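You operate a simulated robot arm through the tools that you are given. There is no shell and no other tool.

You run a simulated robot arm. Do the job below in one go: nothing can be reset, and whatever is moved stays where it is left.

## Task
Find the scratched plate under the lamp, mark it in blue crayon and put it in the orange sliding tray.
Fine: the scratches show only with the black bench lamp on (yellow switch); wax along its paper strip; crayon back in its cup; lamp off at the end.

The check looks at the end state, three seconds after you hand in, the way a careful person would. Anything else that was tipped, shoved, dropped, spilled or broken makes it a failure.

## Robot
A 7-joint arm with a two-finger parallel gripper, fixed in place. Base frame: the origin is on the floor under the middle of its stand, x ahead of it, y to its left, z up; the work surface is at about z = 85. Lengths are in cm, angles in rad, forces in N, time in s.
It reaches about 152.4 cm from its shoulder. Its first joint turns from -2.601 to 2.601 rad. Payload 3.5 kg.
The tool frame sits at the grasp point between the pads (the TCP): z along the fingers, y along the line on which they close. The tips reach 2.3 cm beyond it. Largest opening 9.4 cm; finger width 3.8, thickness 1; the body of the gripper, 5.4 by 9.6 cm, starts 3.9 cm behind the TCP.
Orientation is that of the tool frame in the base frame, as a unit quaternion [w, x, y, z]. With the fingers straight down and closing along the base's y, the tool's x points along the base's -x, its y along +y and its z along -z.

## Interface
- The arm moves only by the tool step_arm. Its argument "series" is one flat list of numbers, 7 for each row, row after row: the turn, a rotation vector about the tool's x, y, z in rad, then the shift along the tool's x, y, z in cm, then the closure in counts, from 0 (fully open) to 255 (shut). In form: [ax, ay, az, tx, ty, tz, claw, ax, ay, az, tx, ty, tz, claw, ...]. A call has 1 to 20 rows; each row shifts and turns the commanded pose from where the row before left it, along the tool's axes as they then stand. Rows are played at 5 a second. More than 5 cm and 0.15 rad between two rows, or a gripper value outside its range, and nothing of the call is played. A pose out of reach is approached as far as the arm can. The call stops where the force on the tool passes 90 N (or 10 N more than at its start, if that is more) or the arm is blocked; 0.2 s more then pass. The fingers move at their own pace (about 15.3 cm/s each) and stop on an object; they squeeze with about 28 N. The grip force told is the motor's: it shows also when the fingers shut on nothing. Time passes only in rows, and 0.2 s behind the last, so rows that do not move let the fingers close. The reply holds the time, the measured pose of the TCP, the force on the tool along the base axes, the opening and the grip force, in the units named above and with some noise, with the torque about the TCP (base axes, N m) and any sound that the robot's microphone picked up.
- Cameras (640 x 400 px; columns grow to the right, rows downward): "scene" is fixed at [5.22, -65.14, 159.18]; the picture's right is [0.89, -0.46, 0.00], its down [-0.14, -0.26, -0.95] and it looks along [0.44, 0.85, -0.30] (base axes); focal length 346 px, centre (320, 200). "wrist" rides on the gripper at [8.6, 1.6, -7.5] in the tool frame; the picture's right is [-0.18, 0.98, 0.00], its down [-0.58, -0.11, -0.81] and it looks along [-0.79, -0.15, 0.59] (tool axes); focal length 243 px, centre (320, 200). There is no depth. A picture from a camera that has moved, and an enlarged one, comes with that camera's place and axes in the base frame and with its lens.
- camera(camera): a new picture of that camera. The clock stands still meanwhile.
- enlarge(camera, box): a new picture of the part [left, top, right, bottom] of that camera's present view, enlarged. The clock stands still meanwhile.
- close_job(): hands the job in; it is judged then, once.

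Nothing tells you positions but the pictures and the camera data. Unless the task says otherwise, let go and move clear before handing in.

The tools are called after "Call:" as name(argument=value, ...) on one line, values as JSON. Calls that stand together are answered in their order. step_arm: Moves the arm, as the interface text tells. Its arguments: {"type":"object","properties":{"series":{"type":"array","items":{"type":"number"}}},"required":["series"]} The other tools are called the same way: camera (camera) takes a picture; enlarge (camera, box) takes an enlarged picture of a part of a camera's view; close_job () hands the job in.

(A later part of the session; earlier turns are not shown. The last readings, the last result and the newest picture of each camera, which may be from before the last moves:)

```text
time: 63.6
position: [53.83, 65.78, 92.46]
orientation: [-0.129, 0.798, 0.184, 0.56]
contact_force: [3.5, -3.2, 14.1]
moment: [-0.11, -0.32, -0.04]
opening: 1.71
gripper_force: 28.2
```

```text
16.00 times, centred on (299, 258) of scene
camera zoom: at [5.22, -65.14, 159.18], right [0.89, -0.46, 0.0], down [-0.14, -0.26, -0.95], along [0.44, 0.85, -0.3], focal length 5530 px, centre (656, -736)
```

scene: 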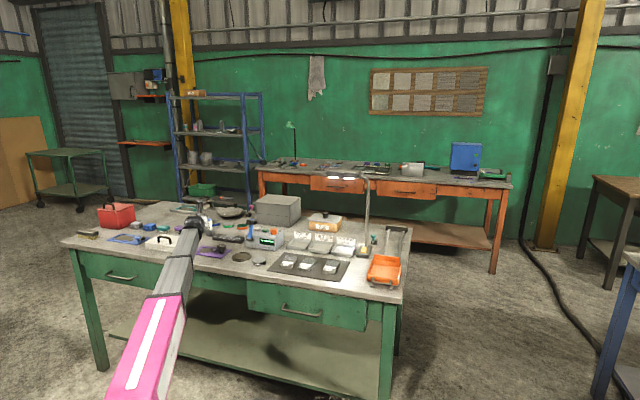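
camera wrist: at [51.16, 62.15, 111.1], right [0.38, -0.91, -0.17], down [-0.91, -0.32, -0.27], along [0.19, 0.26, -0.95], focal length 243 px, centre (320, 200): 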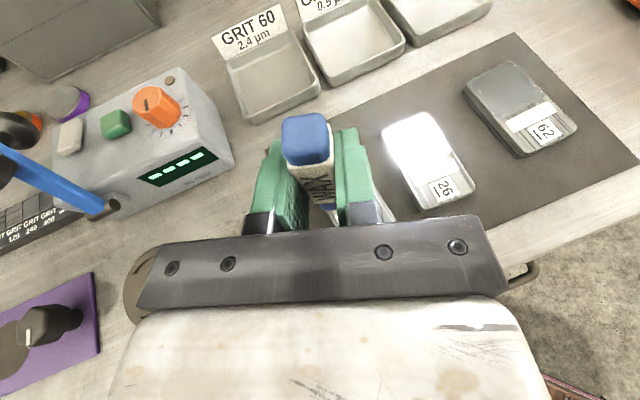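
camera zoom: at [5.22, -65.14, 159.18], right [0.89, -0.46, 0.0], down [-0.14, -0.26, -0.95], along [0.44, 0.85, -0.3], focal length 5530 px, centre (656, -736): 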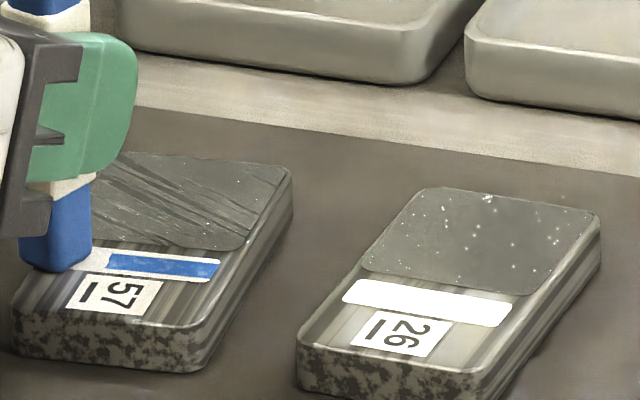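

The stretch between the crayon and the old line is still bare, so this pass did not mark there. I lift a little to see what, if anything, was drawn underneath.

Call:
step_arm(series=[0, 0, 0, 0.94, 0, -0.34, 255, 0, 0, 0, 1.88, 0, -0.68, 255, 0, 0, 0, 2.82, 0, -1.02, 255])

Call:
enlarge(camera="scene", box=[283, 252, 303, 267])

Call:
enlarge(camera="scene", box=[276, 225, 304, 246])

Call:
enlarge(camera="wrist", box=[270, 110, 370, 230])

```text
time: 64.4
position: [53.74, 65.8, 98.28]
orientation: [-0.13, 0.797, 0.184, 0.56]
contact_force: [-0.1, -0.6, 0.4]
moment: [0.0, 0.01, -0.01]
opening: 1.71
gripper_force: 27.4
```

```text
16.00 times, centred on (293, 260) of scene
camera zoom: at [5.22, -65.14, 159.18], right [0.89, -0.46, 0.0], down [-0.14, -0.26, -0.95], along [0.44, 0.85, -0.3], focal length 5530 px, centre (752, -752)
```

zoom: 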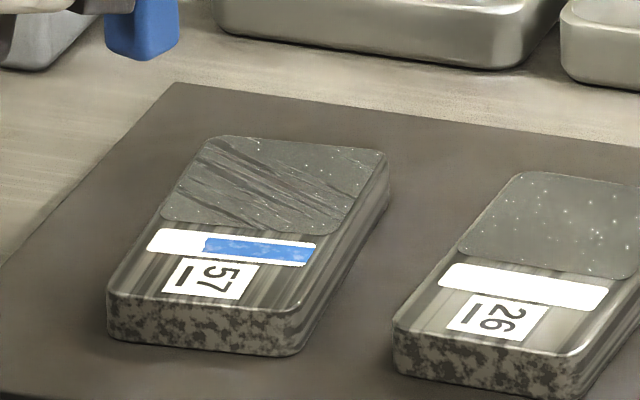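

```text
16.00 times, centred on (290, 236) of scene
camera zoom: at [5.22, -65.14, 159.18], right [0.89, -0.46, 0.0], down [-0.14, -0.26, -0.95], along [0.44, 0.85, -0.3], focal length 5530 px, centre (800, -368)
```

zoom: 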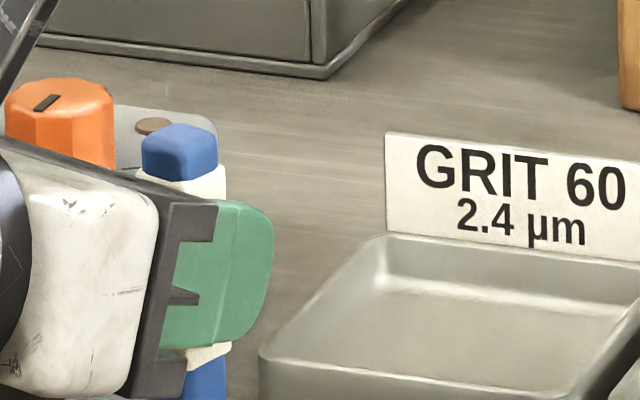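

```text
3.33 times, centred on (320, 170) of wrist
camera zoom: at [50.78, 62.39, 109.06], right [0.38, -0.91, -0.17], down [-0.91, -0.32, -0.27], along [0.19, 0.26, -0.95], focal length 809 px, centre (320, 300)
```

zoom: 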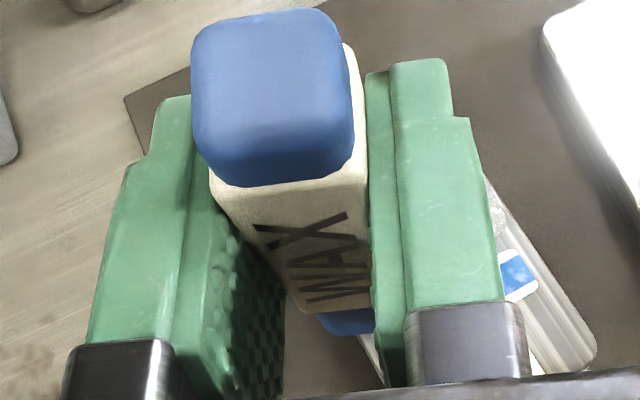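

No new wax at the left: the line was laid only where I pressed about 20 N, so it needs firmer, flat pressure. I move back 1.8 cm to overlap the line, go down, press to ~22 N and stroke left again.

Call:
step_arm(series=[0, 0, 0, 0.25, 1.643, 0.69, 255, 0, 0, 0, -2.82, 0, 1.02, 255, 0, 0, 0, -2.35, 0, 0.85, 255])

Call:
step_arm(series=[0, 0, 0, -0.282, 0, 0.102, 255])

Call:
step_arm(series=[0, 0, 0, -0.094, 0, 0.034, 255])

```text
time: 65.2
position: [55.16, 64.55, 92.79]
orientation: [-0.13, 0.797, 0.185, 0.56]
contact_force: [0.3, -0.1, -0.3]
moment: [0.0, -0.02, 0.0]
opening: 1.7
gripper_force: 28.1
```

```text
time: 65.6
position: [55.13, 64.58, 92.51]
orientation: [-0.13, 0.798, 0.185, 0.559]
contact_force: [-0.3, 0.3, 0.1]
moment: [-0.01, 0.02, 0.02]
opening: 1.7
gripper_force: 28.1
```

```text
time: 66.0
position: [55.16, 64.6, 92.46]
orientation: [-0.13, 0.798, 0.185, 0.559]
contact_force: [0.0, -0.7, -0.7]
moment: [0.03, 0.01, 0.01]
opening: 1.72
gripper_force: 28.1
```

Call:
step_arm(series=[0, 0, 0, -0.094, 0, 0.034, 255])

Call:
step_arm(series=[0, 0, 0, -0.094, 0, 0.034, 255])

Call:
step_arm(series=[0, 0, 0, -0.094, 0, 0.034, 255])

```text
time: 66.4
position: [55.09, 64.56, 92.43]
orientation: [-0.13, 0.798, 0.185, 0.559]
contact_force: [1.0, -1.8, 6.6]
moment: [-0.11, -0.04, 0.02]
opening: 1.74
gripper_force: 28.2
```

```text
time: 66.8
position: [55.11, 64.59, 92.39]
orientation: [-0.13, 0.797, 0.185, 0.56]
contact_force: [-1.8, -1.7, 21.8]
moment: [-0.06, -0.06, -0.01]
opening: 1.71
gripper_force: 27.7
```

```text
time: 67.2
position: [55.2, 64.69, 92.16]
orientation: [-0.13, 0.797, 0.185, 0.561]
contact_force: [3.0, -1.4, 22.3]
moment: [0.05, -0.26, -0.02]
opening: 1.75
gripper_force: 27.3
```

Force is at ~22 N (the grip's slip limit). I stroke left now, keeping it pressed.

Call:
step_arm(series=[0, 0, 0, -0.04, -0.205, -0.083, 255, 0, 0, 0, -0.04, -0.205, -0.083, 255, 0, 0, 0, -0.04, -0.205, -0.083, 255])

Call:
step_arm(series=[0, 0, 0, -0.05, -0.205, -0.079, 255, 0, 0, 0, -0.05, -0.205, -0.079, 255, 0, 0, 0, -0.05, -0.205, -0.079, 255])

Call:
enlarge(camera="scene", box=[283, 252, 303, 267])

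```text
time: 68.0
position: [54.66, 64.95, 92.15]
orientation: [-0.13, 0.798, 0.185, 0.559]
contact_force: [6.9, -5.6, 21.9]
moment: [-0.18, -0.44, -0.04]
opening: 1.73
gripper_force: 27.8
```

```text
time: 68.8
position: [54.14, 65.31, 92.04]
orientation: [-0.13, 0.798, 0.184, 0.559]
contact_force: [5.4, -6.0, 22.5]
moment: [-0.29, -0.32, -0.07]
opening: 1.69
gripper_force: 28.0
```

```text
16.00 times, centred on (293, 260) of scene
camera zoom: at [5.22, -65.14, 159.18], right [0.89, -0.46, 0.0], down [-0.14, -0.26, -0.95], along [0.44, 0.85, -0.3], focal length 5530 px, centre (752, -752)
```

zoom: 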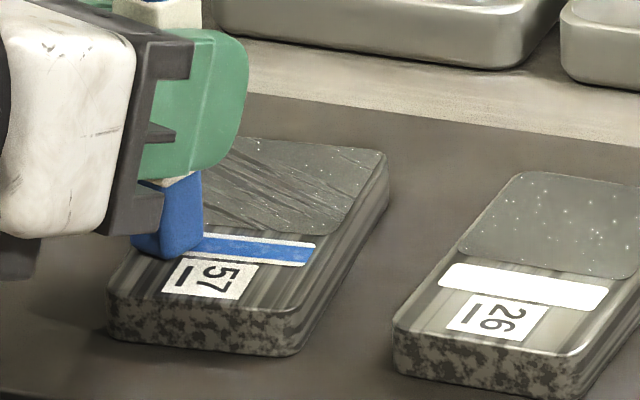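

Call:
step_arm(series=[0, 0, 0, -0.05, -0.205, -0.079, 255, 0, 0, 0, -0.05, -0.16, -0.06, 255])

Call:
step_arm(series=[0, 0, 0, 0.94, 0, -0.34, 255, 0, 0, 0, 1.88, 0, -0.68, 255, 0, 0, 0, 2.82, 0, -1.02, 255])

Call:
enlarge(camera="scene", box=[283, 252, 303, 267])

```text
time: 69.4
position: [53.8, 65.74, 92.04]
orientation: [-0.13, 0.798, 0.184, 0.559]
contact_force: [5.0, -6.6, 22.7]
moment: [-0.27, -0.36, 0.0]
opening: 1.73
gripper_force: 28.1
```

```text
time: 70.2
position: [53.79, 65.73, 98.05]
orientation: [-0.13, 0.798, 0.184, 0.559]
contact_force: [0.1, 0.6, -1.3]
moment: [-0.01, 0.0, 0.02]
opening: 1.69
gripper_force: 28.1
```

```text
16.00 times, centred on (293, 260) of scene
camera zoom: at [5.22, -65.14, 159.18], right [0.89, -0.46, 0.0], down [-0.14, -0.26, -0.95], along [0.44, 0.85, -0.3], focal length 5530 px, centre (752, -752)
```

zoom: 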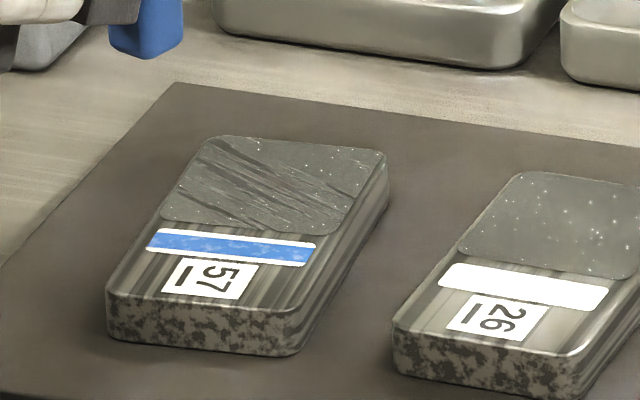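

The blue line now runs the full length of the strip and the plate has not moved. I carry the crayon back toward its cup by the same high route.

Call:
step_arm(series=[0, 0, 0, 3.76, 0, -1.36, 255, 0, 0, 0, 3.76, 0, -1.36, 255, 0, 0, 0, -0.2225, -4.745, -1.13, 255, 0, 0, 0, -0.2225, -4.745, -1.13, 255, 0, 0, 0, -0.2225, -4.745, -1.13, 255, 0, 0, 0, -0.2225, -4.745, -1.13, 255, 0.1009, 0, -0.0365, 0, 0, 0, 255, 0.1009, 0, -0.0365, 0, 0, 0, 255, 0, 0, 0, 0.08, -4.04, -0.19, 255, 0, 0, 0, 0.08, -4.04, -0.19, 255, 0, 0, 0, 0.08, -4.04, -0.19, 255, 0, 0, 0, 0.08, -4.04, -0.19, 255, 0, 0, 0, 0.08, -4.04, -0.19, 255, 0.1009, 0, -0.0365, 0, 0, 0, 255, 0.1009, 0, -0.0365, 0, 0, 0, 255])

Call:
camera(camera="wrist")

```text
time: 73.4
position: [28.28, 96.21, 107.38]
orientation: [-0.247, 0.74, 0.351, 0.518]
contact_force: [-0.3, -1.1, -0.3]
moment: [-0.04, 0.01, -0.04]
opening: 1.72
gripper_force: 28.0
```

```text
taken
camera wrist: at [26.93, 91.91, 118.11], right [0.72, -0.67, -0.17], down [-0.69, -0.67, -0.27], along [0.07, 0.32, -0.95], focal length 243 px, centre (320, 200)
```

wrist: 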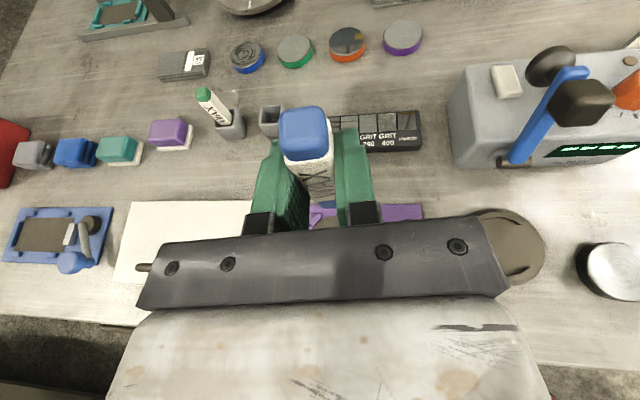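

The orientation matches the one at pick-up exactly. I go back above the empty cup and stop ~12 cm high to check alignment.

Call:
step_arm(series=[0, 0, 0, 1.245, -1.938, 3.446, 255, 0, 0, 0, 1.245, -1.938, 3.446, 255, 0, 0, 0, 1.245, -1.938, 3.446, 255, 0, 0, 0, 1.245, -1.938, 3.446, 255, 0, 0, 0, 1.245, -1.938, 3.446, 255, 0, 0, 0, -3.764, 0, 1.36, 255, 0, 0, 0, 0, 0, 0, 255])

Call:
camera(camera="wrist")

Call:
enlarge(camera="scene", box=[196, 190, 236, 220])

```text
time: 75.0
position: [32.24, 116.59, 103.43]
orientation: [-0.245, 0.74, 0.349, 0.519]
contact_force: [-0.5, 0.2, -0.2]
moment: [0.0, -0.03, 0.0]
opening: 1.67
gripper_force: 27.8
```

```text
taken
camera wrist: at [30.9, 112.26, 114.06], right [0.72, -0.67, -0.17], down [-0.69, -0.67, -0.27], along [0.07, 0.32, -0.95], focal length 243 px, centre (320, 200)
```

wrist: 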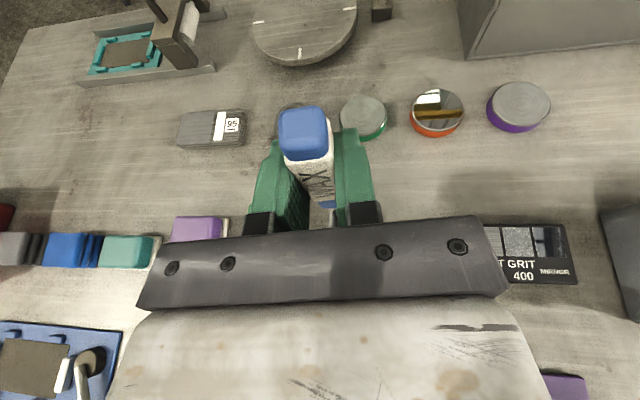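

```text
13.33 times, centred on (216, 205) of scene
camera zoom: at [5.22, -65.14, 159.18], right [0.89, -0.46, 0.0], down [-0.14, -0.26, -0.95], along [0.44, 0.85, -0.3], focal length 4608 px, centre (1707, 133)
```

zoom: 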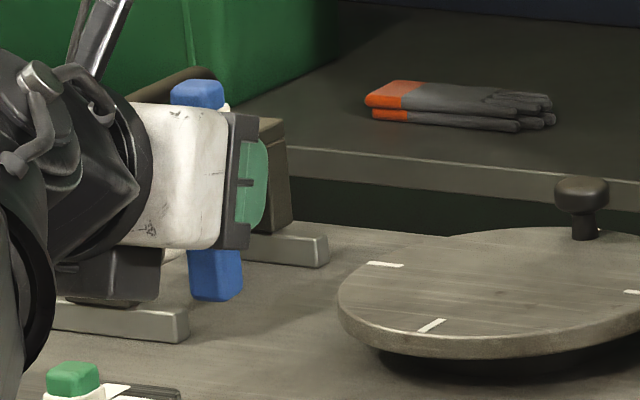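

Call:
enlarge(camera="wrist", box=[240, 100, 400, 230])

Call:
enlarge(camera="scene", box=[196, 205, 236, 240])

```text
3.08 times, centred on (320, 165) of wrist
camera zoom: at [30.9, 112.26, 114.06], right [0.72, -0.67, -0.17], down [-0.69, -0.67, -0.27], along [0.07, 0.32, -0.95], focal length 746 px, centre (320, 308)
```

zoom: 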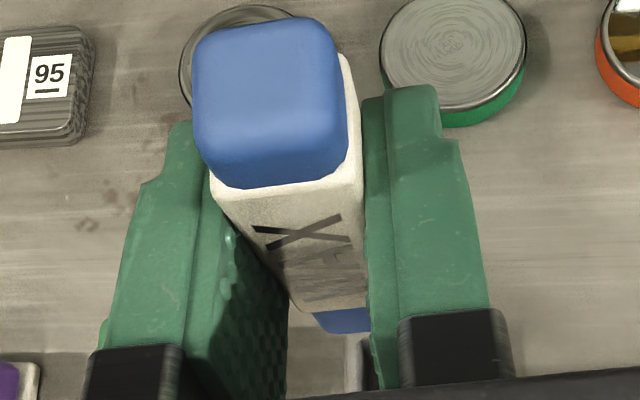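

```text
11.43 times, centred on (216, 222) of scene
camera zoom: at [5.22, -65.14, 159.18], right [0.89, -0.46, 0.0], down [-0.14, -0.26, -0.95], along [0.44, 0.85, -0.3], focal length 3950 px, centre (1509, -57)
```

zoom: 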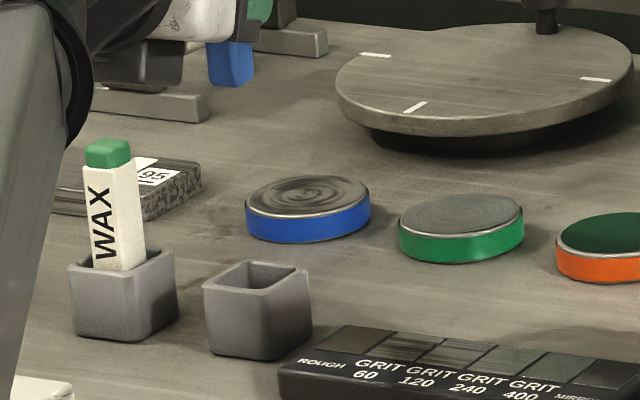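

The cup opening is ~2.7 cm inside, the crayon 1.7 cm; the scene view suggests a 2 mm shift to the right. I apply it and lower to just above the rim, then check.

Call:
step_arm(series=[0, 0, 0, 0, 0.2, 0, 255, 0, 0, 0, -2.917, 0, 1.054, 255, 0, 0, 0, -2.917, 0, 1.054, 255, 0, 0, 0, -2.635, 0, 0.952, 255, 0, 0, 0, 0, 0, 0, 255])

Call:
enlarge(camera="scene", box=[200, 210, 236, 237])

Call:
enlarge(camera="wrist", box=[240, 100, 400, 230])

```text
time: 76.2
position: [32.59, 116.34, 94.4]
orientation: [-0.246, 0.74, 0.35, 0.519]
contact_force: [-1.2, -0.9, -0.7]
moment: [0.0, 0.03, 0.03]
opening: 1.68
gripper_force: 27.3
```

```text
14.81 times, centred on (218, 224) of scene
camera zoom: at [5.22, -65.14, 159.18], right [0.89, -0.46, 0.0], down [-0.14, -0.26, -0.95], along [0.44, 0.85, -0.3], focal length 5120 px, centre (1831, -148)
```

zoom: 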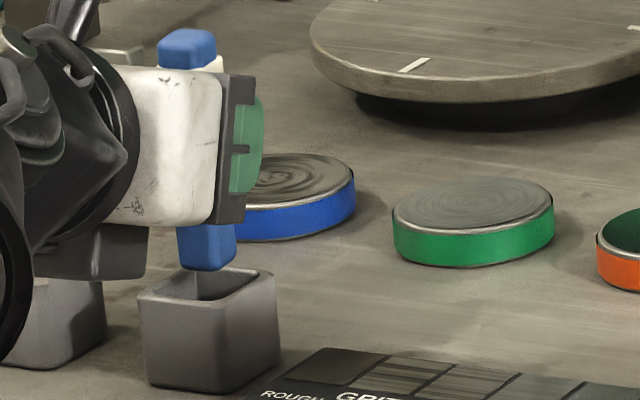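

```text
3.08 times, centred on (320, 165) of wrist
camera zoom: at [31.18, 112.09, 105.11], right [0.72, -0.67, -0.17], down [-0.69, -0.67, -0.27], along [0.07, 0.32, -0.95], focal length 746 px, centre (320, 308)
```

zoom: 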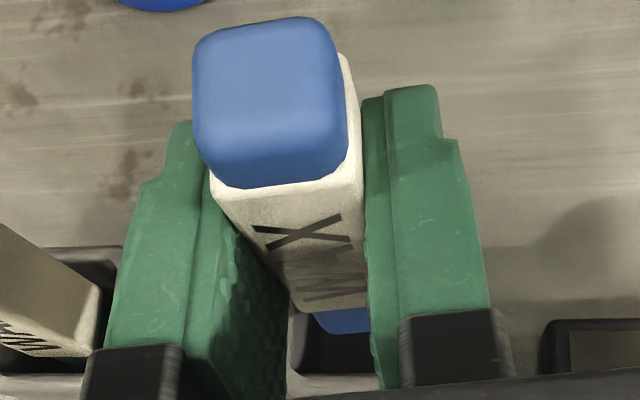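

The wrist view shows the tip centred over the cup opening with ~0.4–0.5 cm margins on each side. I lower slowly into it, watching the force.

Call:
step_arm(series=[0, 0, 0, -0.376, 0, 0.136, 255, 0, 0, 0, -0.376, 0, 0.136, 255, 0, 0, 0, -0.376, 0, 0.136, 255, 0, 0, 0, -0.376, 0, 0.136, 255])

Call:
enlarge(camera="scene", box=[200, 210, 236, 237])

Call:
enlarge(camera="wrist", box=[240, 100, 400, 230])

```text
time: 77.2
position: [32.64, 116.4, 92.83]
orientation: [-0.246, 0.74, 0.35, 0.519]
contact_force: [0.2, 0.8, -0.1]
moment: [0.0, 0.01, -0.02]
opening: 1.68
gripper_force: 28.3
```

```text
14.81 times, centred on (218, 224) of scene
camera zoom: at [5.22, -65.14, 159.18], right [0.89, -0.46, 0.0], down [-0.14, -0.26, -0.95], along [0.44, 0.85, -0.3], focal length 5120 px, centre (1831, -148)
```

zoom: 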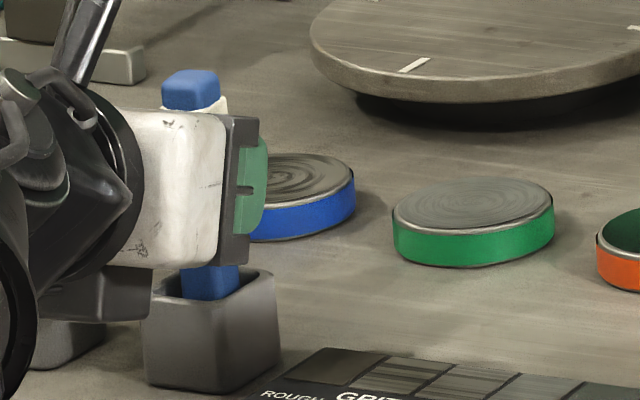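

```text
3.08 times, centred on (320, 165) of wrist
camera zoom: at [31.17, 112.11, 103.55], right [0.72, -0.67, -0.17], down [-0.69, -0.67, -0.27], along [0.07, 0.32, -0.95], focal length 746 px, centre (320, 308)
```

zoom: 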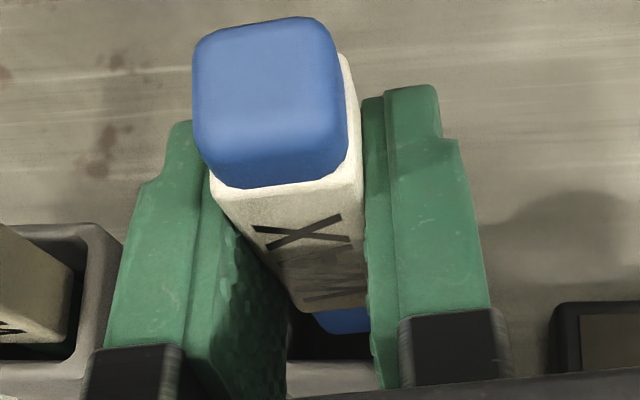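

The tip is inside the cup without contact. I continue down gently.

Call:
step_arm(series=[0, 0, 0, -0.282, 0, 0.102, 255, 0, 0, 0, -0.282, 0, 0.102, 255, 0, 0, 0, -0.282, 0, 0.102, 255, 0, 0, 0, -0.282, 0, 0.102, 255])

Call:
step_arm(series=[0, 0, 0, -0.141, 0, 0.051, 255, 0, 0, 0, -0.094, 0, 0.034, 255])

Call:
enlarge(camera="scene", box=[200, 210, 236, 237])

```text
time: 78.2
position: [32.57, 116.26, 91.68]
orientation: [-0.246, 0.74, 0.35, 0.519]
contact_force: [-0.3, 0.9, -0.2]
moment: [0.01, 0.03, -0.01]
opening: 1.7
gripper_force: 28.2
```

```text
time: 78.8
position: [32.63, 116.39, 91.41]
orientation: [-0.246, 0.74, 0.351, 0.519]
contact_force: [-0.4, 0.2, 0.3]
moment: [0.0, 0.02, -0.02]
opening: 1.69
gripper_force: 28.4
```

```text
14.81 times, centred on (218, 224) of scene
camera zoom: at [5.22, -65.14, 159.18], right [0.89, -0.46, 0.0], down [-0.14, -0.26, -0.95], along [0.44, 0.85, -0.3], focal length 5120 px, centre (1831, -148)
```

zoom: 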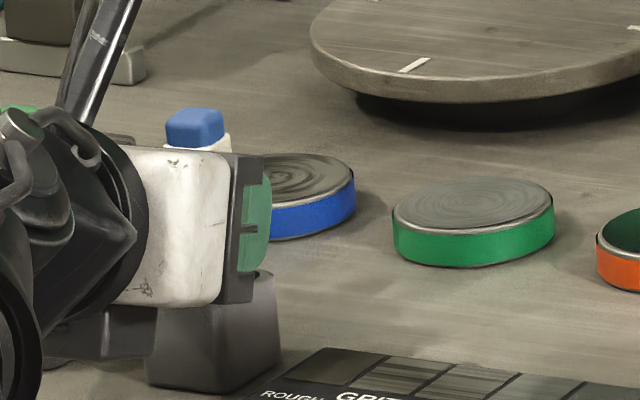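

Call:
step_arm(series=[0, 0, 0, -0.094, 0, 0.034, 255])

Call:
step_arm(series=[0, 0, 0, -0.094, 0, 0.034, 255])

Call:
step_arm(series=[0, 0, 0, -0.094, 0, 0.034, 255])

```text
time: 79.2
position: [32.58, 116.32, 91.2]
orientation: [-0.246, 0.74, 0.35, 0.519]
contact_force: [0.0, 0.8, -0.5]
moment: [-0.02, 0.0, -0.01]
opening: 1.7
gripper_force: 28.3
```

```text
time: 79.6
position: [32.51, 116.33, 91.24]
orientation: [-0.246, 0.74, 0.351, 0.518]
contact_force: [-0.4, -0.1, -0.8]
moment: [0.0, 0.0, 0.0]
opening: 1.72
gripper_force: 28.0
```

```text
time: 80.0
position: [32.51, 116.4, 91.14]
orientation: [-0.246, 0.74, 0.35, 0.518]
contact_force: [-0.8, -0.4, -0.7]
moment: [0.0, 0.02, 0.04]
opening: 1.68
gripper_force: 28.6
```

Nearly seated, no load on the arm. I open slowly and check that the crayon stands in the cup.

Call:
step_arm(series=[0, 0, 0, 0, 0, 0, 208, 0, 0, 0, 0, 0, 0, 204, 0, 0, 0, 0, 0, 0, 198, 0, 0, 0, 0, 0, 0, 185, 0, 0, 0, 0, 0, 0, 165, 0, 0, 0, 0, 0, 0, 140, 0, 0, 0, 0, 0, 0, 120, 0, 0, 0, 0, 0, 0, 120])

Call:
camera(camera="wrist")

Call:
enlarge(camera="scene", box=[200, 210, 236, 237])

```text
time: 81.8
position: [32.64, 116.41, 91.09]
orientation: [-0.247, 0.74, 0.35, 0.519]
contact_force: [-0.8, 1.1, -0.3]
moment: [0.01, 0.05, 0.01]
opening: 5.0
gripper_force: 0.1
```

```text
taken
camera wrist: at [31.18, 112.1, 101.81], right [0.72, -0.67, -0.17], down [-0.69, -0.67, -0.27], along [0.07, 0.32, -0.95], focal length 243 px, centre (320, 200)
```

wrist: 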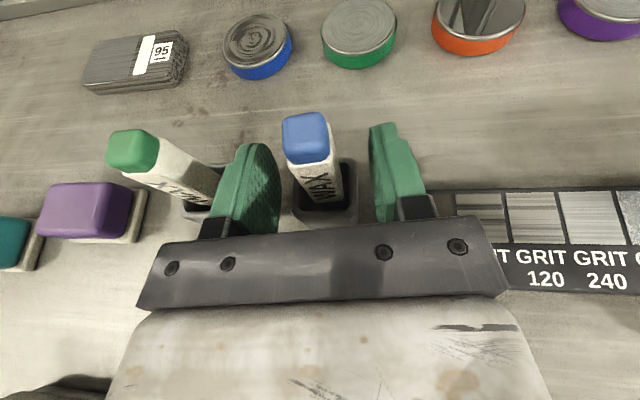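

```text
14.81 times, centred on (218, 224) of scene
camera zoom: at [5.22, -65.14, 159.18], right [0.89, -0.46, 0.0], down [-0.14, -0.26, -0.95], along [0.44, 0.85, -0.3], focal length 5120 px, centre (1831, -148)
```

zoom: 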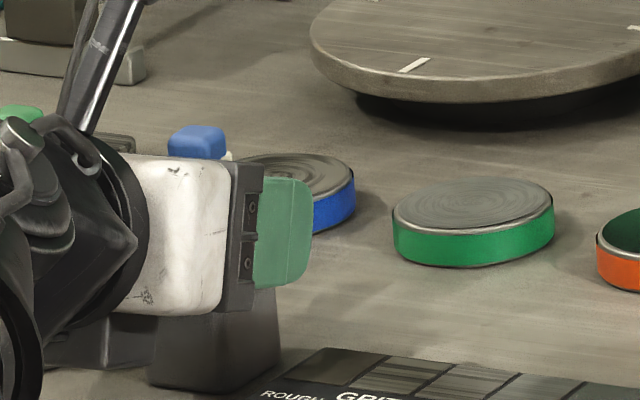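

The crayon stands in its cup. I retreat straight back along the tool axis, then up.

Call:
step_arm(series=[0, 0, 0, 0, 0, -1, 120, 0, 0, 0, 0, 0, -2, 120, 0, 0, 0, 0, 0, -3, 120, 0, 0, 0, 0, 0, -4, 120, 0, 0, 0, 3.76, 0, -1.36, 120, 0, 0, 0, 3.76, 0, -1.36, 120])

Call:
camera(camera="wrist")

Call:
enlarge(camera="scene", box=[130, 190, 270, 275])

```text
time: 83.2
position: [26.65, 109.19, 102.49]
orientation: [-0.246, 0.74, 0.35, 0.519]
contact_force: [0.2, 0.1, 0.3]
moment: [-0.02, 0.01, 0.05]
opening: 4.98
gripper_force: 0.0
```

```text
taken
camera wrist: at [25.28, 104.83, 113.2], right [0.72, -0.67, -0.17], down [-0.69, -0.67, -0.27], along [0.07, 0.32, -0.95], focal length 243 px, centre (320, 200)
```

wrist: 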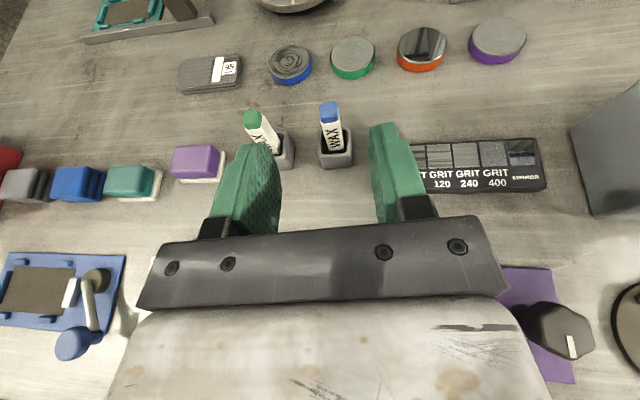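

```text
4.57 times, centred on (200, 232) of scene
camera zoom: at [5.22, -65.14, 159.18], right [0.89, -0.46, 0.0], down [-0.14, -0.26, -0.95], along [0.44, 0.85, -0.3], focal length 1580 px, centre (869, 51)
```

zoom: 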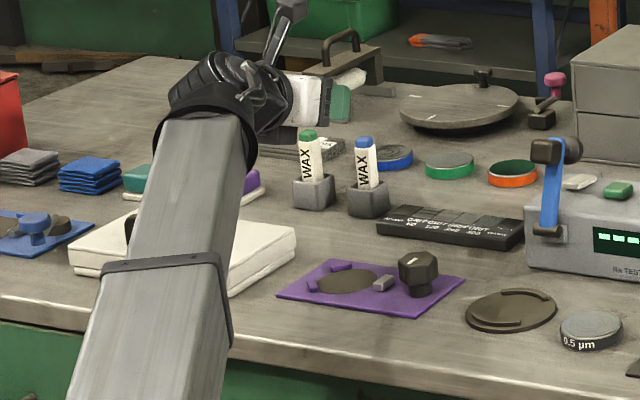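

The blue crayon is back upright in its cup. Next is plate 57: I rise, unroll the wrist to the normal attitude in free air.

Call:
step_arm(series=[0, 0, 0, 2.6, 0, -0.94, 120, 0, 0, 0, 2.6, 0, -0.94, 120, 0, 0, 0.1428, 0, 0, 0, 120, 0, 0, 0.1428, 0, 0, 0, 120, 0, 0, 0.1428, 0, 0, 0, 120, 0, 0, 0.1428, 0, 0, 0, 120, 0, 0, 0.1428, 0, 0, 0, 120, 0, 0, 0.1428, 0, 0, 0, 120, 0, 0, 0.1428, 0, 0, 0, 120, 0, 0, 0.1428, 0, 0, 0, 120, 0, 0, 0.1428, 0, 0, 0, 120, 0, 0, 0.1428, 0, 0, 0, 120, 0, 0, 0.1428, 0, 0, 0, 120])

Call:
step_arm(series=[0, 0, 0.1428, 0, 0, 0, 120, 0, 0, 0.1428, 0, 0, 0, 120, 0, 0, 0.1428, 0, 0, 0, 120, 0, 0, 0.1428, 0, 0, 0, 120, 0, 0, 0.1428, 0, 0, 0, 120, 0, 0, 0.1428, 0, 0, 0, 120, 0, 0, 0.1428, 0, 0, 0, 120, 0, 0, 0.1428, 0, 0, 0, 120, 0, 0, 0.1428, 0, 0, 0, 120, 0, 0, 0.1428, 0, 0, 0, 120, 0, 0, 0.1428, 0, 0, 0, 120])

```text
time: 86.0
position: [26.58, 109.05, 107.96]
orientation: [-0.541, 0.771, -0.276, 0.192]
contact_force: [-0.4, 0.5, -0.3]
moment: [-0.01, 0.0, -0.02]
opening: 4.99
gripper_force: 0.0
```

```text
time: 88.4
position: [26.53, 108.97, 108.11]
orientation: [0.519, -0.35, 0.74, 0.247]
contact_force: [-0.3, 1.4, -0.5]
moment: [0.02, -0.01, -0.01]
opening: 4.95
gripper_force: 0.1
```

Unrolled cleanly. I move back over the front of the mat and pitch the gripper down for the plate pick-up.

Call:
step_arm(series=[0, 0, 0, 0.895, -4.246, -1.975, 120, 0, 0, 0, 0.895, -4.246, -1.975, 120, 0, 0, 0, 0.895, -4.246, -1.975, 120, 0, 0, 0, 0.895, -4.246, -1.975, 120, 0, 0, 0, 0.895, -4.246, -1.975, 120, 0, 0, 0, 0.895, -4.246, -1.975, 120, 0, 0, 0, 0.895, -4.246, -1.975, 120, 0, 0, 0, 0.895, -4.246, -1.975, 120, 0, 0, 0, 0.895, -4.246, -1.975, 120, 0, 0, 0, 0.895, -4.246, -1.975, 120, 0, 0, 0, 0.895, -4.246, -1.975, 120, 0, 0, 0, 0.895, -4.246, -1.975, 120])

Call:
step_arm(series=[0, 0.13, 0, 0, 0, 0, 120, 0, 0.13, 0, 0, 0, 0, 120, 0, 0.13, 0, 0, 0, 0, 120, 0, 0.13, 0, 0, 0, 0, 100, 0, 0.13, 0, 0, 0, 0, 80, 0, 0.13, 0, 0, 0, 0, 60, 0, 0.13, 0, 0, 0, 0, 60])

Call:
camera(camera="wrist")

```text
time: 91.0
position: [49.58, 56.71, 106.17]
orientation: [0.518, -0.35, 0.74, 0.245]
contact_force: [0.6, 0.4, -0.7]
moment: [-0.03, 0.01, 0.02]
opening: 4.99
gripper_force: 0.1
```

```text
time: 92.6
position: [49.5, 56.69, 106.18]
orientation: [0.14, -0.422, 0.893, 0.066]
contact_force: [-0.1, 0.7, 0.2]
moment: [0.03, -0.02, -0.02]
opening: 7.18
gripper_force: 0.0
```

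```text
taken
camera wrist: at [41.63, 49.43, 110.59], right [-0.65, 0.76, 0.06], down [0.28, 0.17, 0.95], along [0.71, 0.63, -0.32], focal length 243 px, centre (320, 200)
```

wrist: 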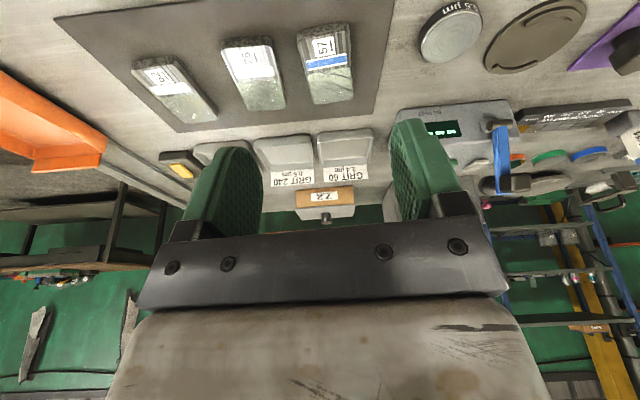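

Call:
enlarge(camera="wrist", box=[210, 0, 390, 120])

Call:
enlarge(camera="scene", box=[275, 240, 323, 276])

```text
3.33 times, centred on (300, 60) of wrist
camera zoom: at [41.63, 49.43, 110.59], right [-0.65, 0.76, 0.06], down [0.28, 0.17, 0.95], along [0.71, 0.63, -0.32], focal length 809 px, centre (387, 667)
```

zoom: 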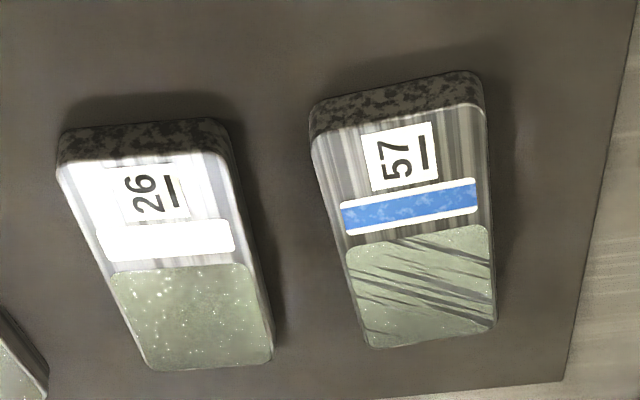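

```text
11.11 times, centred on (299, 258) of scene
camera zoom: at [5.22, -65.14, 159.18], right [0.89, -0.46, 0.0], down [-0.14, -0.26, -0.95], along [0.44, 0.85, -0.3], focal length 3840 px, centre (553, -444)
```

zoom: 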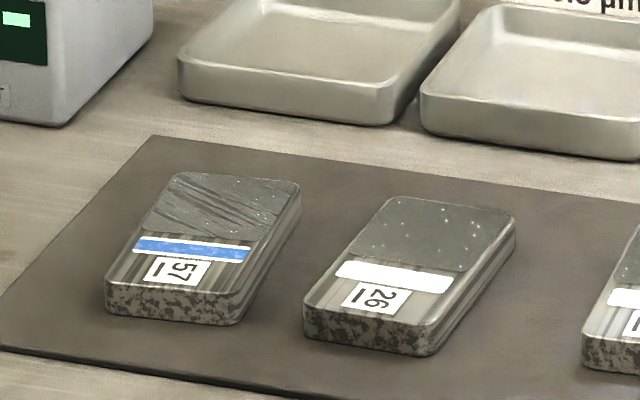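

The blue line on plate 57 is complete end to end, and the plate (5.4 × 9.4 cm) is centred at [57.4, 65.9] with its axis matching my heading. I move above it and straighten the tilt.

Call:
step_arm(series=[0, 0, 0, -2.18, -0.0625, 3.115, 65, 0, 0, 0, -2.18, -0.0625, 3.115, 65, 0, 0, 0, -2.18, -0.0625, 3.115, 65, 0, 0, 0, -2.18, -0.0625, 3.115, 65, 0, 0.1, 0, 0, 0, 0, 65, 0, 0.1, 0, 0, 0, 0, 65])

Call:
camera(camera="wrist")

Call:
enlarge(camera="scene", box=[265, 220, 333, 275])

```text
time: 94.0
position: [57.48, 65.86, 96.9]
orientation: [0.051, -0.428, 0.902, 0.025]
contact_force: [-1.1, 0.7, -0.4]
moment: [-0.03, -0.02, -0.03]
opening: 7.0
gripper_force: 0.1
```

```text
taken
camera wrist: at [50.19, 59.53, 103.36], right [-0.64, 0.76, 0.02], down [0.39, 0.31, 0.87], along [0.66, 0.57, -0.5], focal length 243 px, centre (320, 200)
```

wrist: 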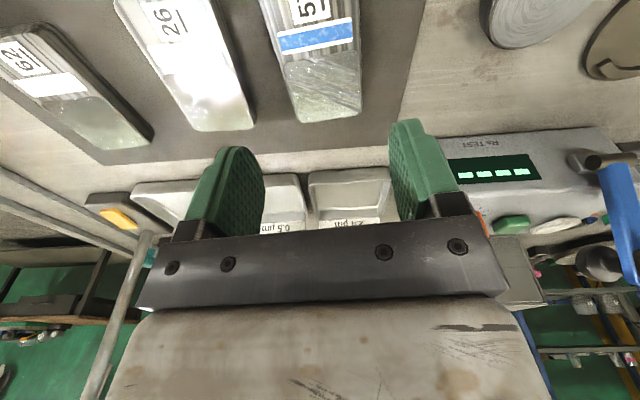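

```text
7.27 times, centred on (299, 248) of scene
camera zoom: at [5.22, -65.14, 159.18], right [0.89, -0.46, 0.0], down [-0.14, -0.26, -0.95], along [0.44, 0.85, -0.3], focal length 2514 px, centre (473, -146)
```

zoom: 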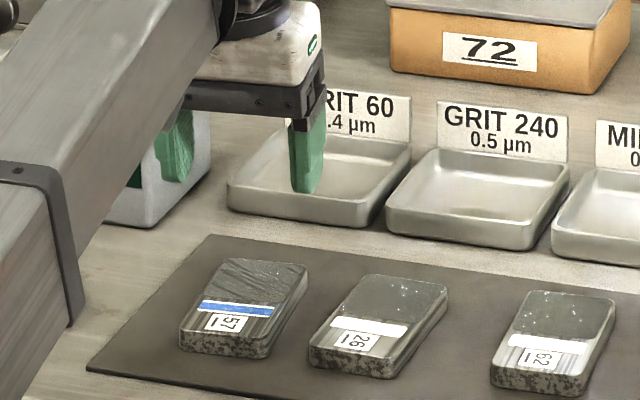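

Aligned above plate 57. I lower most of the way and check finger clearance on both sides.

Call:
step_arm(series=[0, 0, 0, 0.34, 0.08, 2.98, 65, 0, 0, 0, 0.34, 0, 2.98, 65, 0, 0, 0, 0.057, 0, 0.497, 65])

Call:
camera(camera="wrist")

Call:
enlarge(camera="scene", box=[270, 235, 325, 276])

```text
time: 94.8
position: [57.4, 65.98, 90.41]
orientation: [0.051, -0.428, 0.902, 0.025]
contact_force: [0.7, -0.2, -0.1]
moment: [-0.01, -0.03, 0.0]
opening: 6.98
gripper_force: 0.1
```

```text
taken
camera wrist: at [50.11, 59.59, 96.83], right [-0.64, 0.76, 0.02], down [0.39, 0.31, 0.87], along [0.66, 0.57, -0.5], focal length 243 px, centre (320, 200)
```

wrist: 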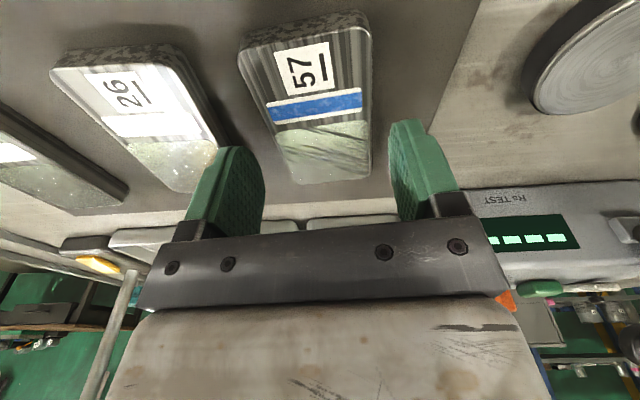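

```text
9.76 times, centred on (298, 256) of scene
camera zoom: at [5.22, -65.14, 159.18], right [0.89, -0.46, 0.0], down [-0.14, -0.26, -0.95], along [0.44, 0.85, -0.3], focal length 3372 px, centre (540, -342)
```

zoom: 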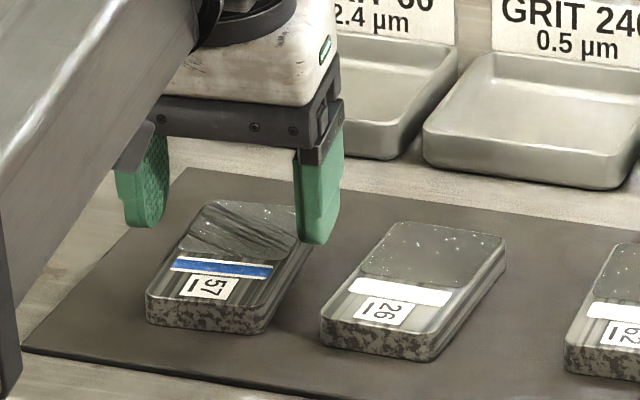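

Both fingers have clear room beside the plate. I lower the last 2.3 cm gently.

Call:
step_arm(series=[0, 0, 0, 0.0907, 0, 0.795, 65, 0, 0, 0, 0.0907, 0, 0.795, 65, 0, 0, 0, 0.045, 0, 0.397, 65])

Call:
step_arm(series=[0, 0, 0, 0.0227, 0, 0.199, 65])

Call:
step_arm(series=[0, 0, 0, 0.017, 0, 0.149, 65])

```text
time: 95.6
position: [57.45, 65.93, 88.48]
orientation: [0.051, -0.427, 0.902, 0.024]
contact_force: [-0.1, -0.2, -0.6]
moment: [0.01, -0.02, 0.03]
opening: 7.0
gripper_force: 0.0
```

```text
time: 96.0
position: [57.48, 65.94, 88.17]
orientation: [0.051, -0.427, 0.902, 0.025]
contact_force: [-0.1, -0.2, -0.6]
moment: [-0.03, 0.0, -0.01]
opening: 7.02
gripper_force: 0.1
```

```text
time: 96.4
position: [57.53, 65.96, 88.0]
orientation: [0.051, -0.428, 0.902, 0.024]
contact_force: [0.9, 0.5, 0.3]
moment: [0.0, -0.03, 0.01]
opening: 7.02
gripper_force: 0.0
```

At z 88.0 with no contact. I close slowly on the plate's sides.

Call:
step_arm(series=[0, 0, 0, 0, 0, 0, 75, 0, 0, 0, 0, 0, 0, 85, 0, 0, 0, 0, 0, 0, 93, 0, 0, 0, 0, 0, 0, 100, 0, 0, 0, 0, 0, 0, 106, 0, 0, 0, 0, 0, 0, 112, 0, 0, 0, 0, 0, 0, 120, 0, 0, 0, 0, 0, 0, 255, 0, 0, 0, 0, 0, 0, 255])

Call:
camera(camera="wrist")

Call:
enlarge(camera="scene", box=[270, 235, 325, 276])

```text
time: 98.4
position: [57.4, 66.09, 88.14]
orientation: [0.051, -0.427, 0.902, 0.024]
contact_force: [-5.6, 4.4, 2.3]
moment: [-0.29, 0.13, -0.21]
opening: 5.62
gripper_force: 28.1
```

```text
taken
camera wrist: at [50.11, 59.63, 94.48], right [-0.64, 0.76, 0.02], down [0.39, 0.31, 0.87], along [0.66, 0.57, -0.5], focal length 243 px, centre (320, 200)
```

wrist: 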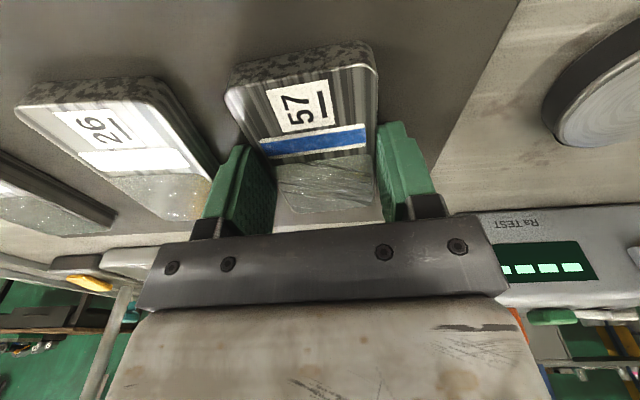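

```text
9.76 times, centred on (298, 256) of scene
camera zoom: at [5.22, -65.14, 159.18], right [0.89, -0.46, 0.0], down [-0.14, -0.26, -0.95], along [0.44, 0.85, -0.3], focal length 3372 px, centre (540, -342)
```

zoom: 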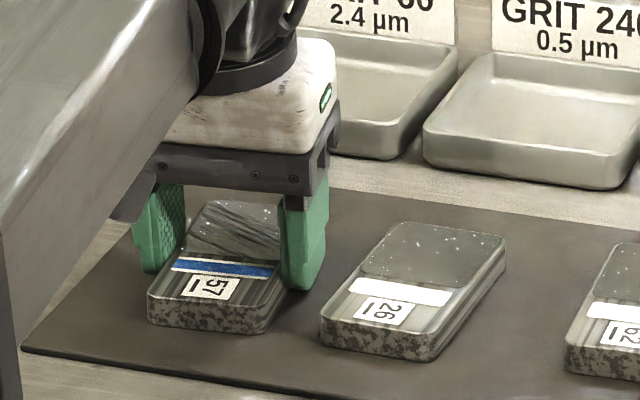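

Gripped at 5.6 cm. I lift 2 cm and check that the plate comes with it level.

Call:
step_arm(series=[0, 0, 0, -0.057, 0, -0.497, 255, 0, 0, 0, -0.057, 0, -0.497, 255, 0, 0, 0, -0.1134, 0, -0.9935, 255])

Call:
enlarge(camera="scene", box=[270, 235, 325, 276])

Call:
camera(camera="wrist")

```text
time: 99.2
position: [57.48, 65.84, 89.95]
orientation: [0.051, -0.428, 0.902, 0.024]
contact_force: [-0.2, 0.1, -7.2]
moment: [-0.03, 0.0, 0.01]
opening: 5.61
gripper_force: 28.4
```

```text
9.76 times, centred on (298, 256) of scene
camera zoom: at [5.22, -65.14, 159.18], right [0.89, -0.46, 0.0], down [-0.14, -0.26, -0.95], along [0.44, 0.85, -0.3], focal length 3372 px, centre (540, -342)
```

zoom: 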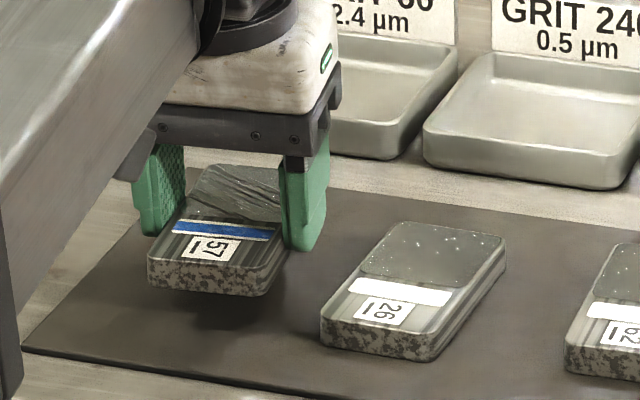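

```text
taken
camera wrist: at [50.15, 59.55, 96.43], right [-0.64, 0.76, 0.02], down [0.39, 0.31, 0.87], along [0.66, 0.57, -0.5], focal length 243 px, centre (320, 200)
```

wrist: 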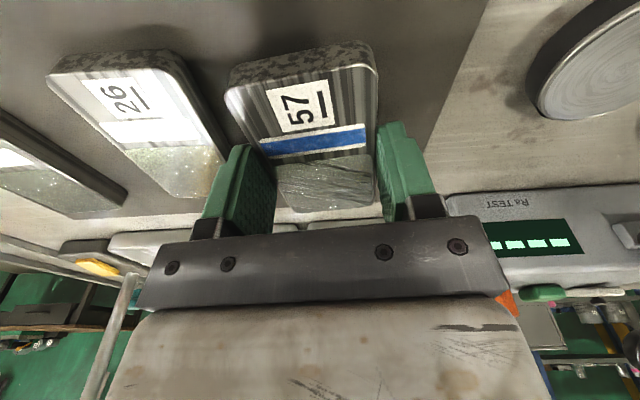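

The plate is held level (7 N weight). I raise it and carry it along the bench front toward the orange tray, stopping just in front of the tray for a look.

Call:
step_arm(series=[0, 0, 0, -0.4536, 0, -3.974, 255, 0, 0, 0, -0.51, 0, -4.47, 255, 0, 0, 0, 1.497, -4.456, -0.171, 255, 0, 0, 0, 1.497, -4.456, -0.171, 255, 0, 0, 0, 1.497, -4.456, -0.171, 255, 0, 0, 0, 1.497, -4.456, -0.171, 255, 0, 0, 0, 1.497, -4.456, -0.171, 255, 0, 0, 0, 1.497, -4.456, -0.171, 255, 0, 0, 0, 1.497, -4.456, -0.171, 255, 0, 0, 0, 1.497, -4.456, -0.171, 255, 0, 0, 0, 1.497, -4.456, -0.171, 255])

Call:
camera(camera="wrist")

Call:
enlarge(camera="scene", box=[280, 200, 420, 300])

```text
time: 101.6
position: [79.92, 30.04, 98.49]
orientation: [0.051, -0.428, 0.902, 0.024]
contact_force: [-0.8, 0.2, -5.8]
moment: [-0.05, 0.04, -0.02]
opening: 5.58
gripper_force: 28.1
```

```text
taken
camera wrist: at [72.55, 23.62, 104.9], right [-0.65, 0.76, 0.02], down [0.39, 0.31, 0.87], along [0.66, 0.57, -0.5], focal length 243 px, centre (320, 200)
```

wrist: 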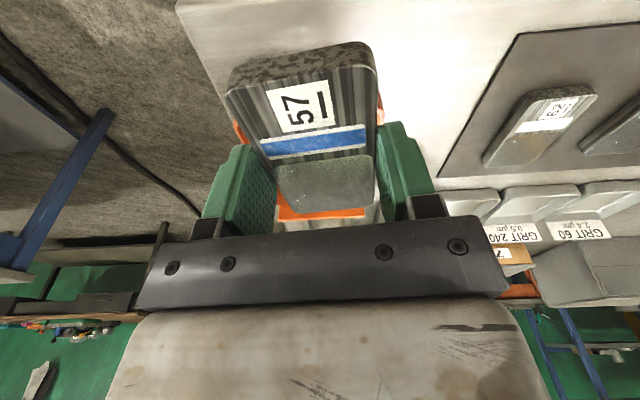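

```text
4.00 times, centred on (350, 250) of scene
camera zoom: at [5.22, -65.14, 159.18], right [0.89, -0.46, 0.0], down [-0.14, -0.26, -0.95], along [0.44, 0.85, -0.3], focal length 1382 px, centre (200, 0)
```

zoom: 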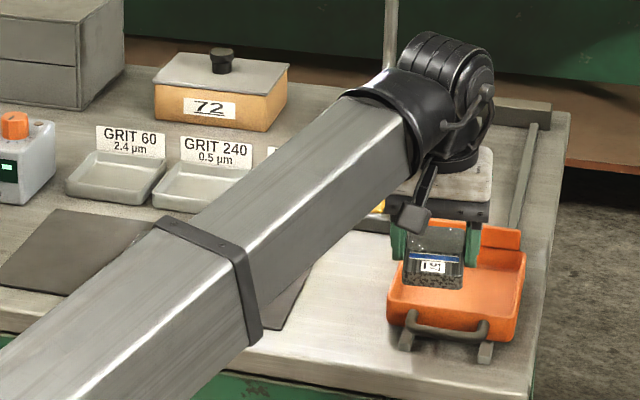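

The carried plate hides the tray in the wrist view, but the scene view gives the tray's rim: centred near [88, 36.4], about 12 × 14 cm. I align to 45° and move above the tray's middle, still high.

Call:
step_arm(series=[0.0113, 0, 0.0994, 0, 0, 0, 255, 0, 0, 0, -3.35, -0.417, 0.717, 255, 0, 0, 0, -3.35, -0.417, 0.717, 255, 0, 0, 0, -3.35, -0.417, 0.717, 255])

Call:
camera(camera="wrist")

Call:
enlarge(camera="scene", box=[355, 225, 419, 289])

```text
time: 102.6
position: [87.96, 36.3, 97.47]
orientation: [0.053, -0.381, 0.923, 0.021]
contact_force: [-0.8, -0.2, -6.2]
moment: [-0.03, 0.03, -0.01]
opening: 5.58
gripper_force: 27.4
```

```text
taken
camera wrist: at [80.2, 30.64, 103.92], right [-0.56, 0.83, 0.02], down [0.42, 0.27, 0.87], along [0.71, 0.5, -0.5], focal length 243 px, centre (320, 200)
```

wrist: 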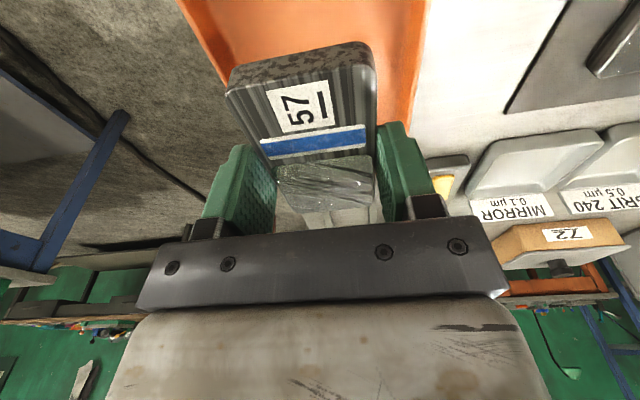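

```text
6.25 times, centred on (387, 257) of scene
camera zoom: at [5.22, -65.14, 159.18], right [0.89, -0.46, 0.0], down [-0.14, -0.26, -0.95], along [0.44, 0.85, -0.3], focal length 2160 px, centre (-99, -156)
```

zoom: 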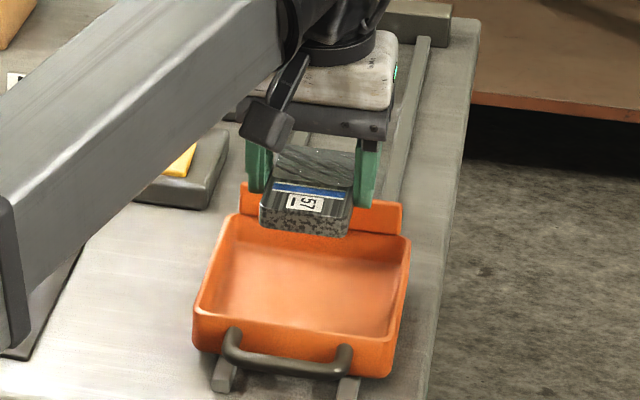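

The plate hovers over the tray, centred sideways. I zoom in to judge the fore-aft position against the tray's front and back walls.

Call:
enlarge(camera="scene", box=[370, 245, 410, 285])

Call:
enlarge(camera="wrist", box=[160, 0, 480, 200])

```text
10.00 times, centred on (390, 265) of scene
camera zoom: at [5.22, -65.14, 159.18], right [0.89, -0.46, 0.0], down [-0.14, -0.26, -0.95], along [0.44, 0.85, -0.3], focal length 3456 px, centre (-380, -450)
```

zoom: 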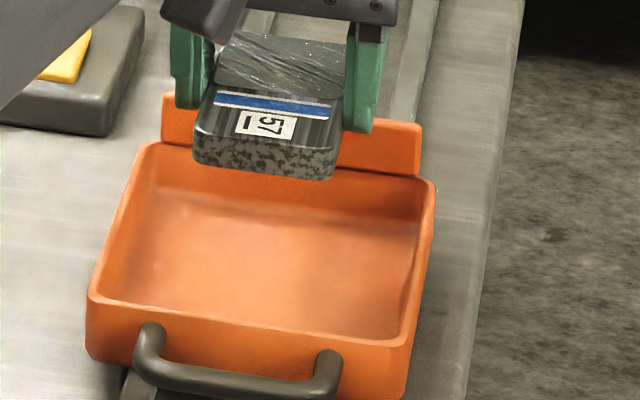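

```text
2.00 times, centred on (320, 100) of wrist
camera zoom: at [80.2, 30.64, 103.92], right [-0.56, 0.83, 0.02], down [0.42, 0.27, 0.87], along [0.71, 0.5, -0.5], focal length 485 px, centre (320, 400)
```

zoom: 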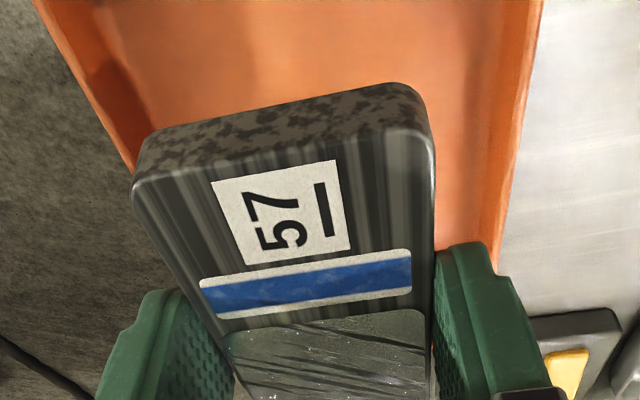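

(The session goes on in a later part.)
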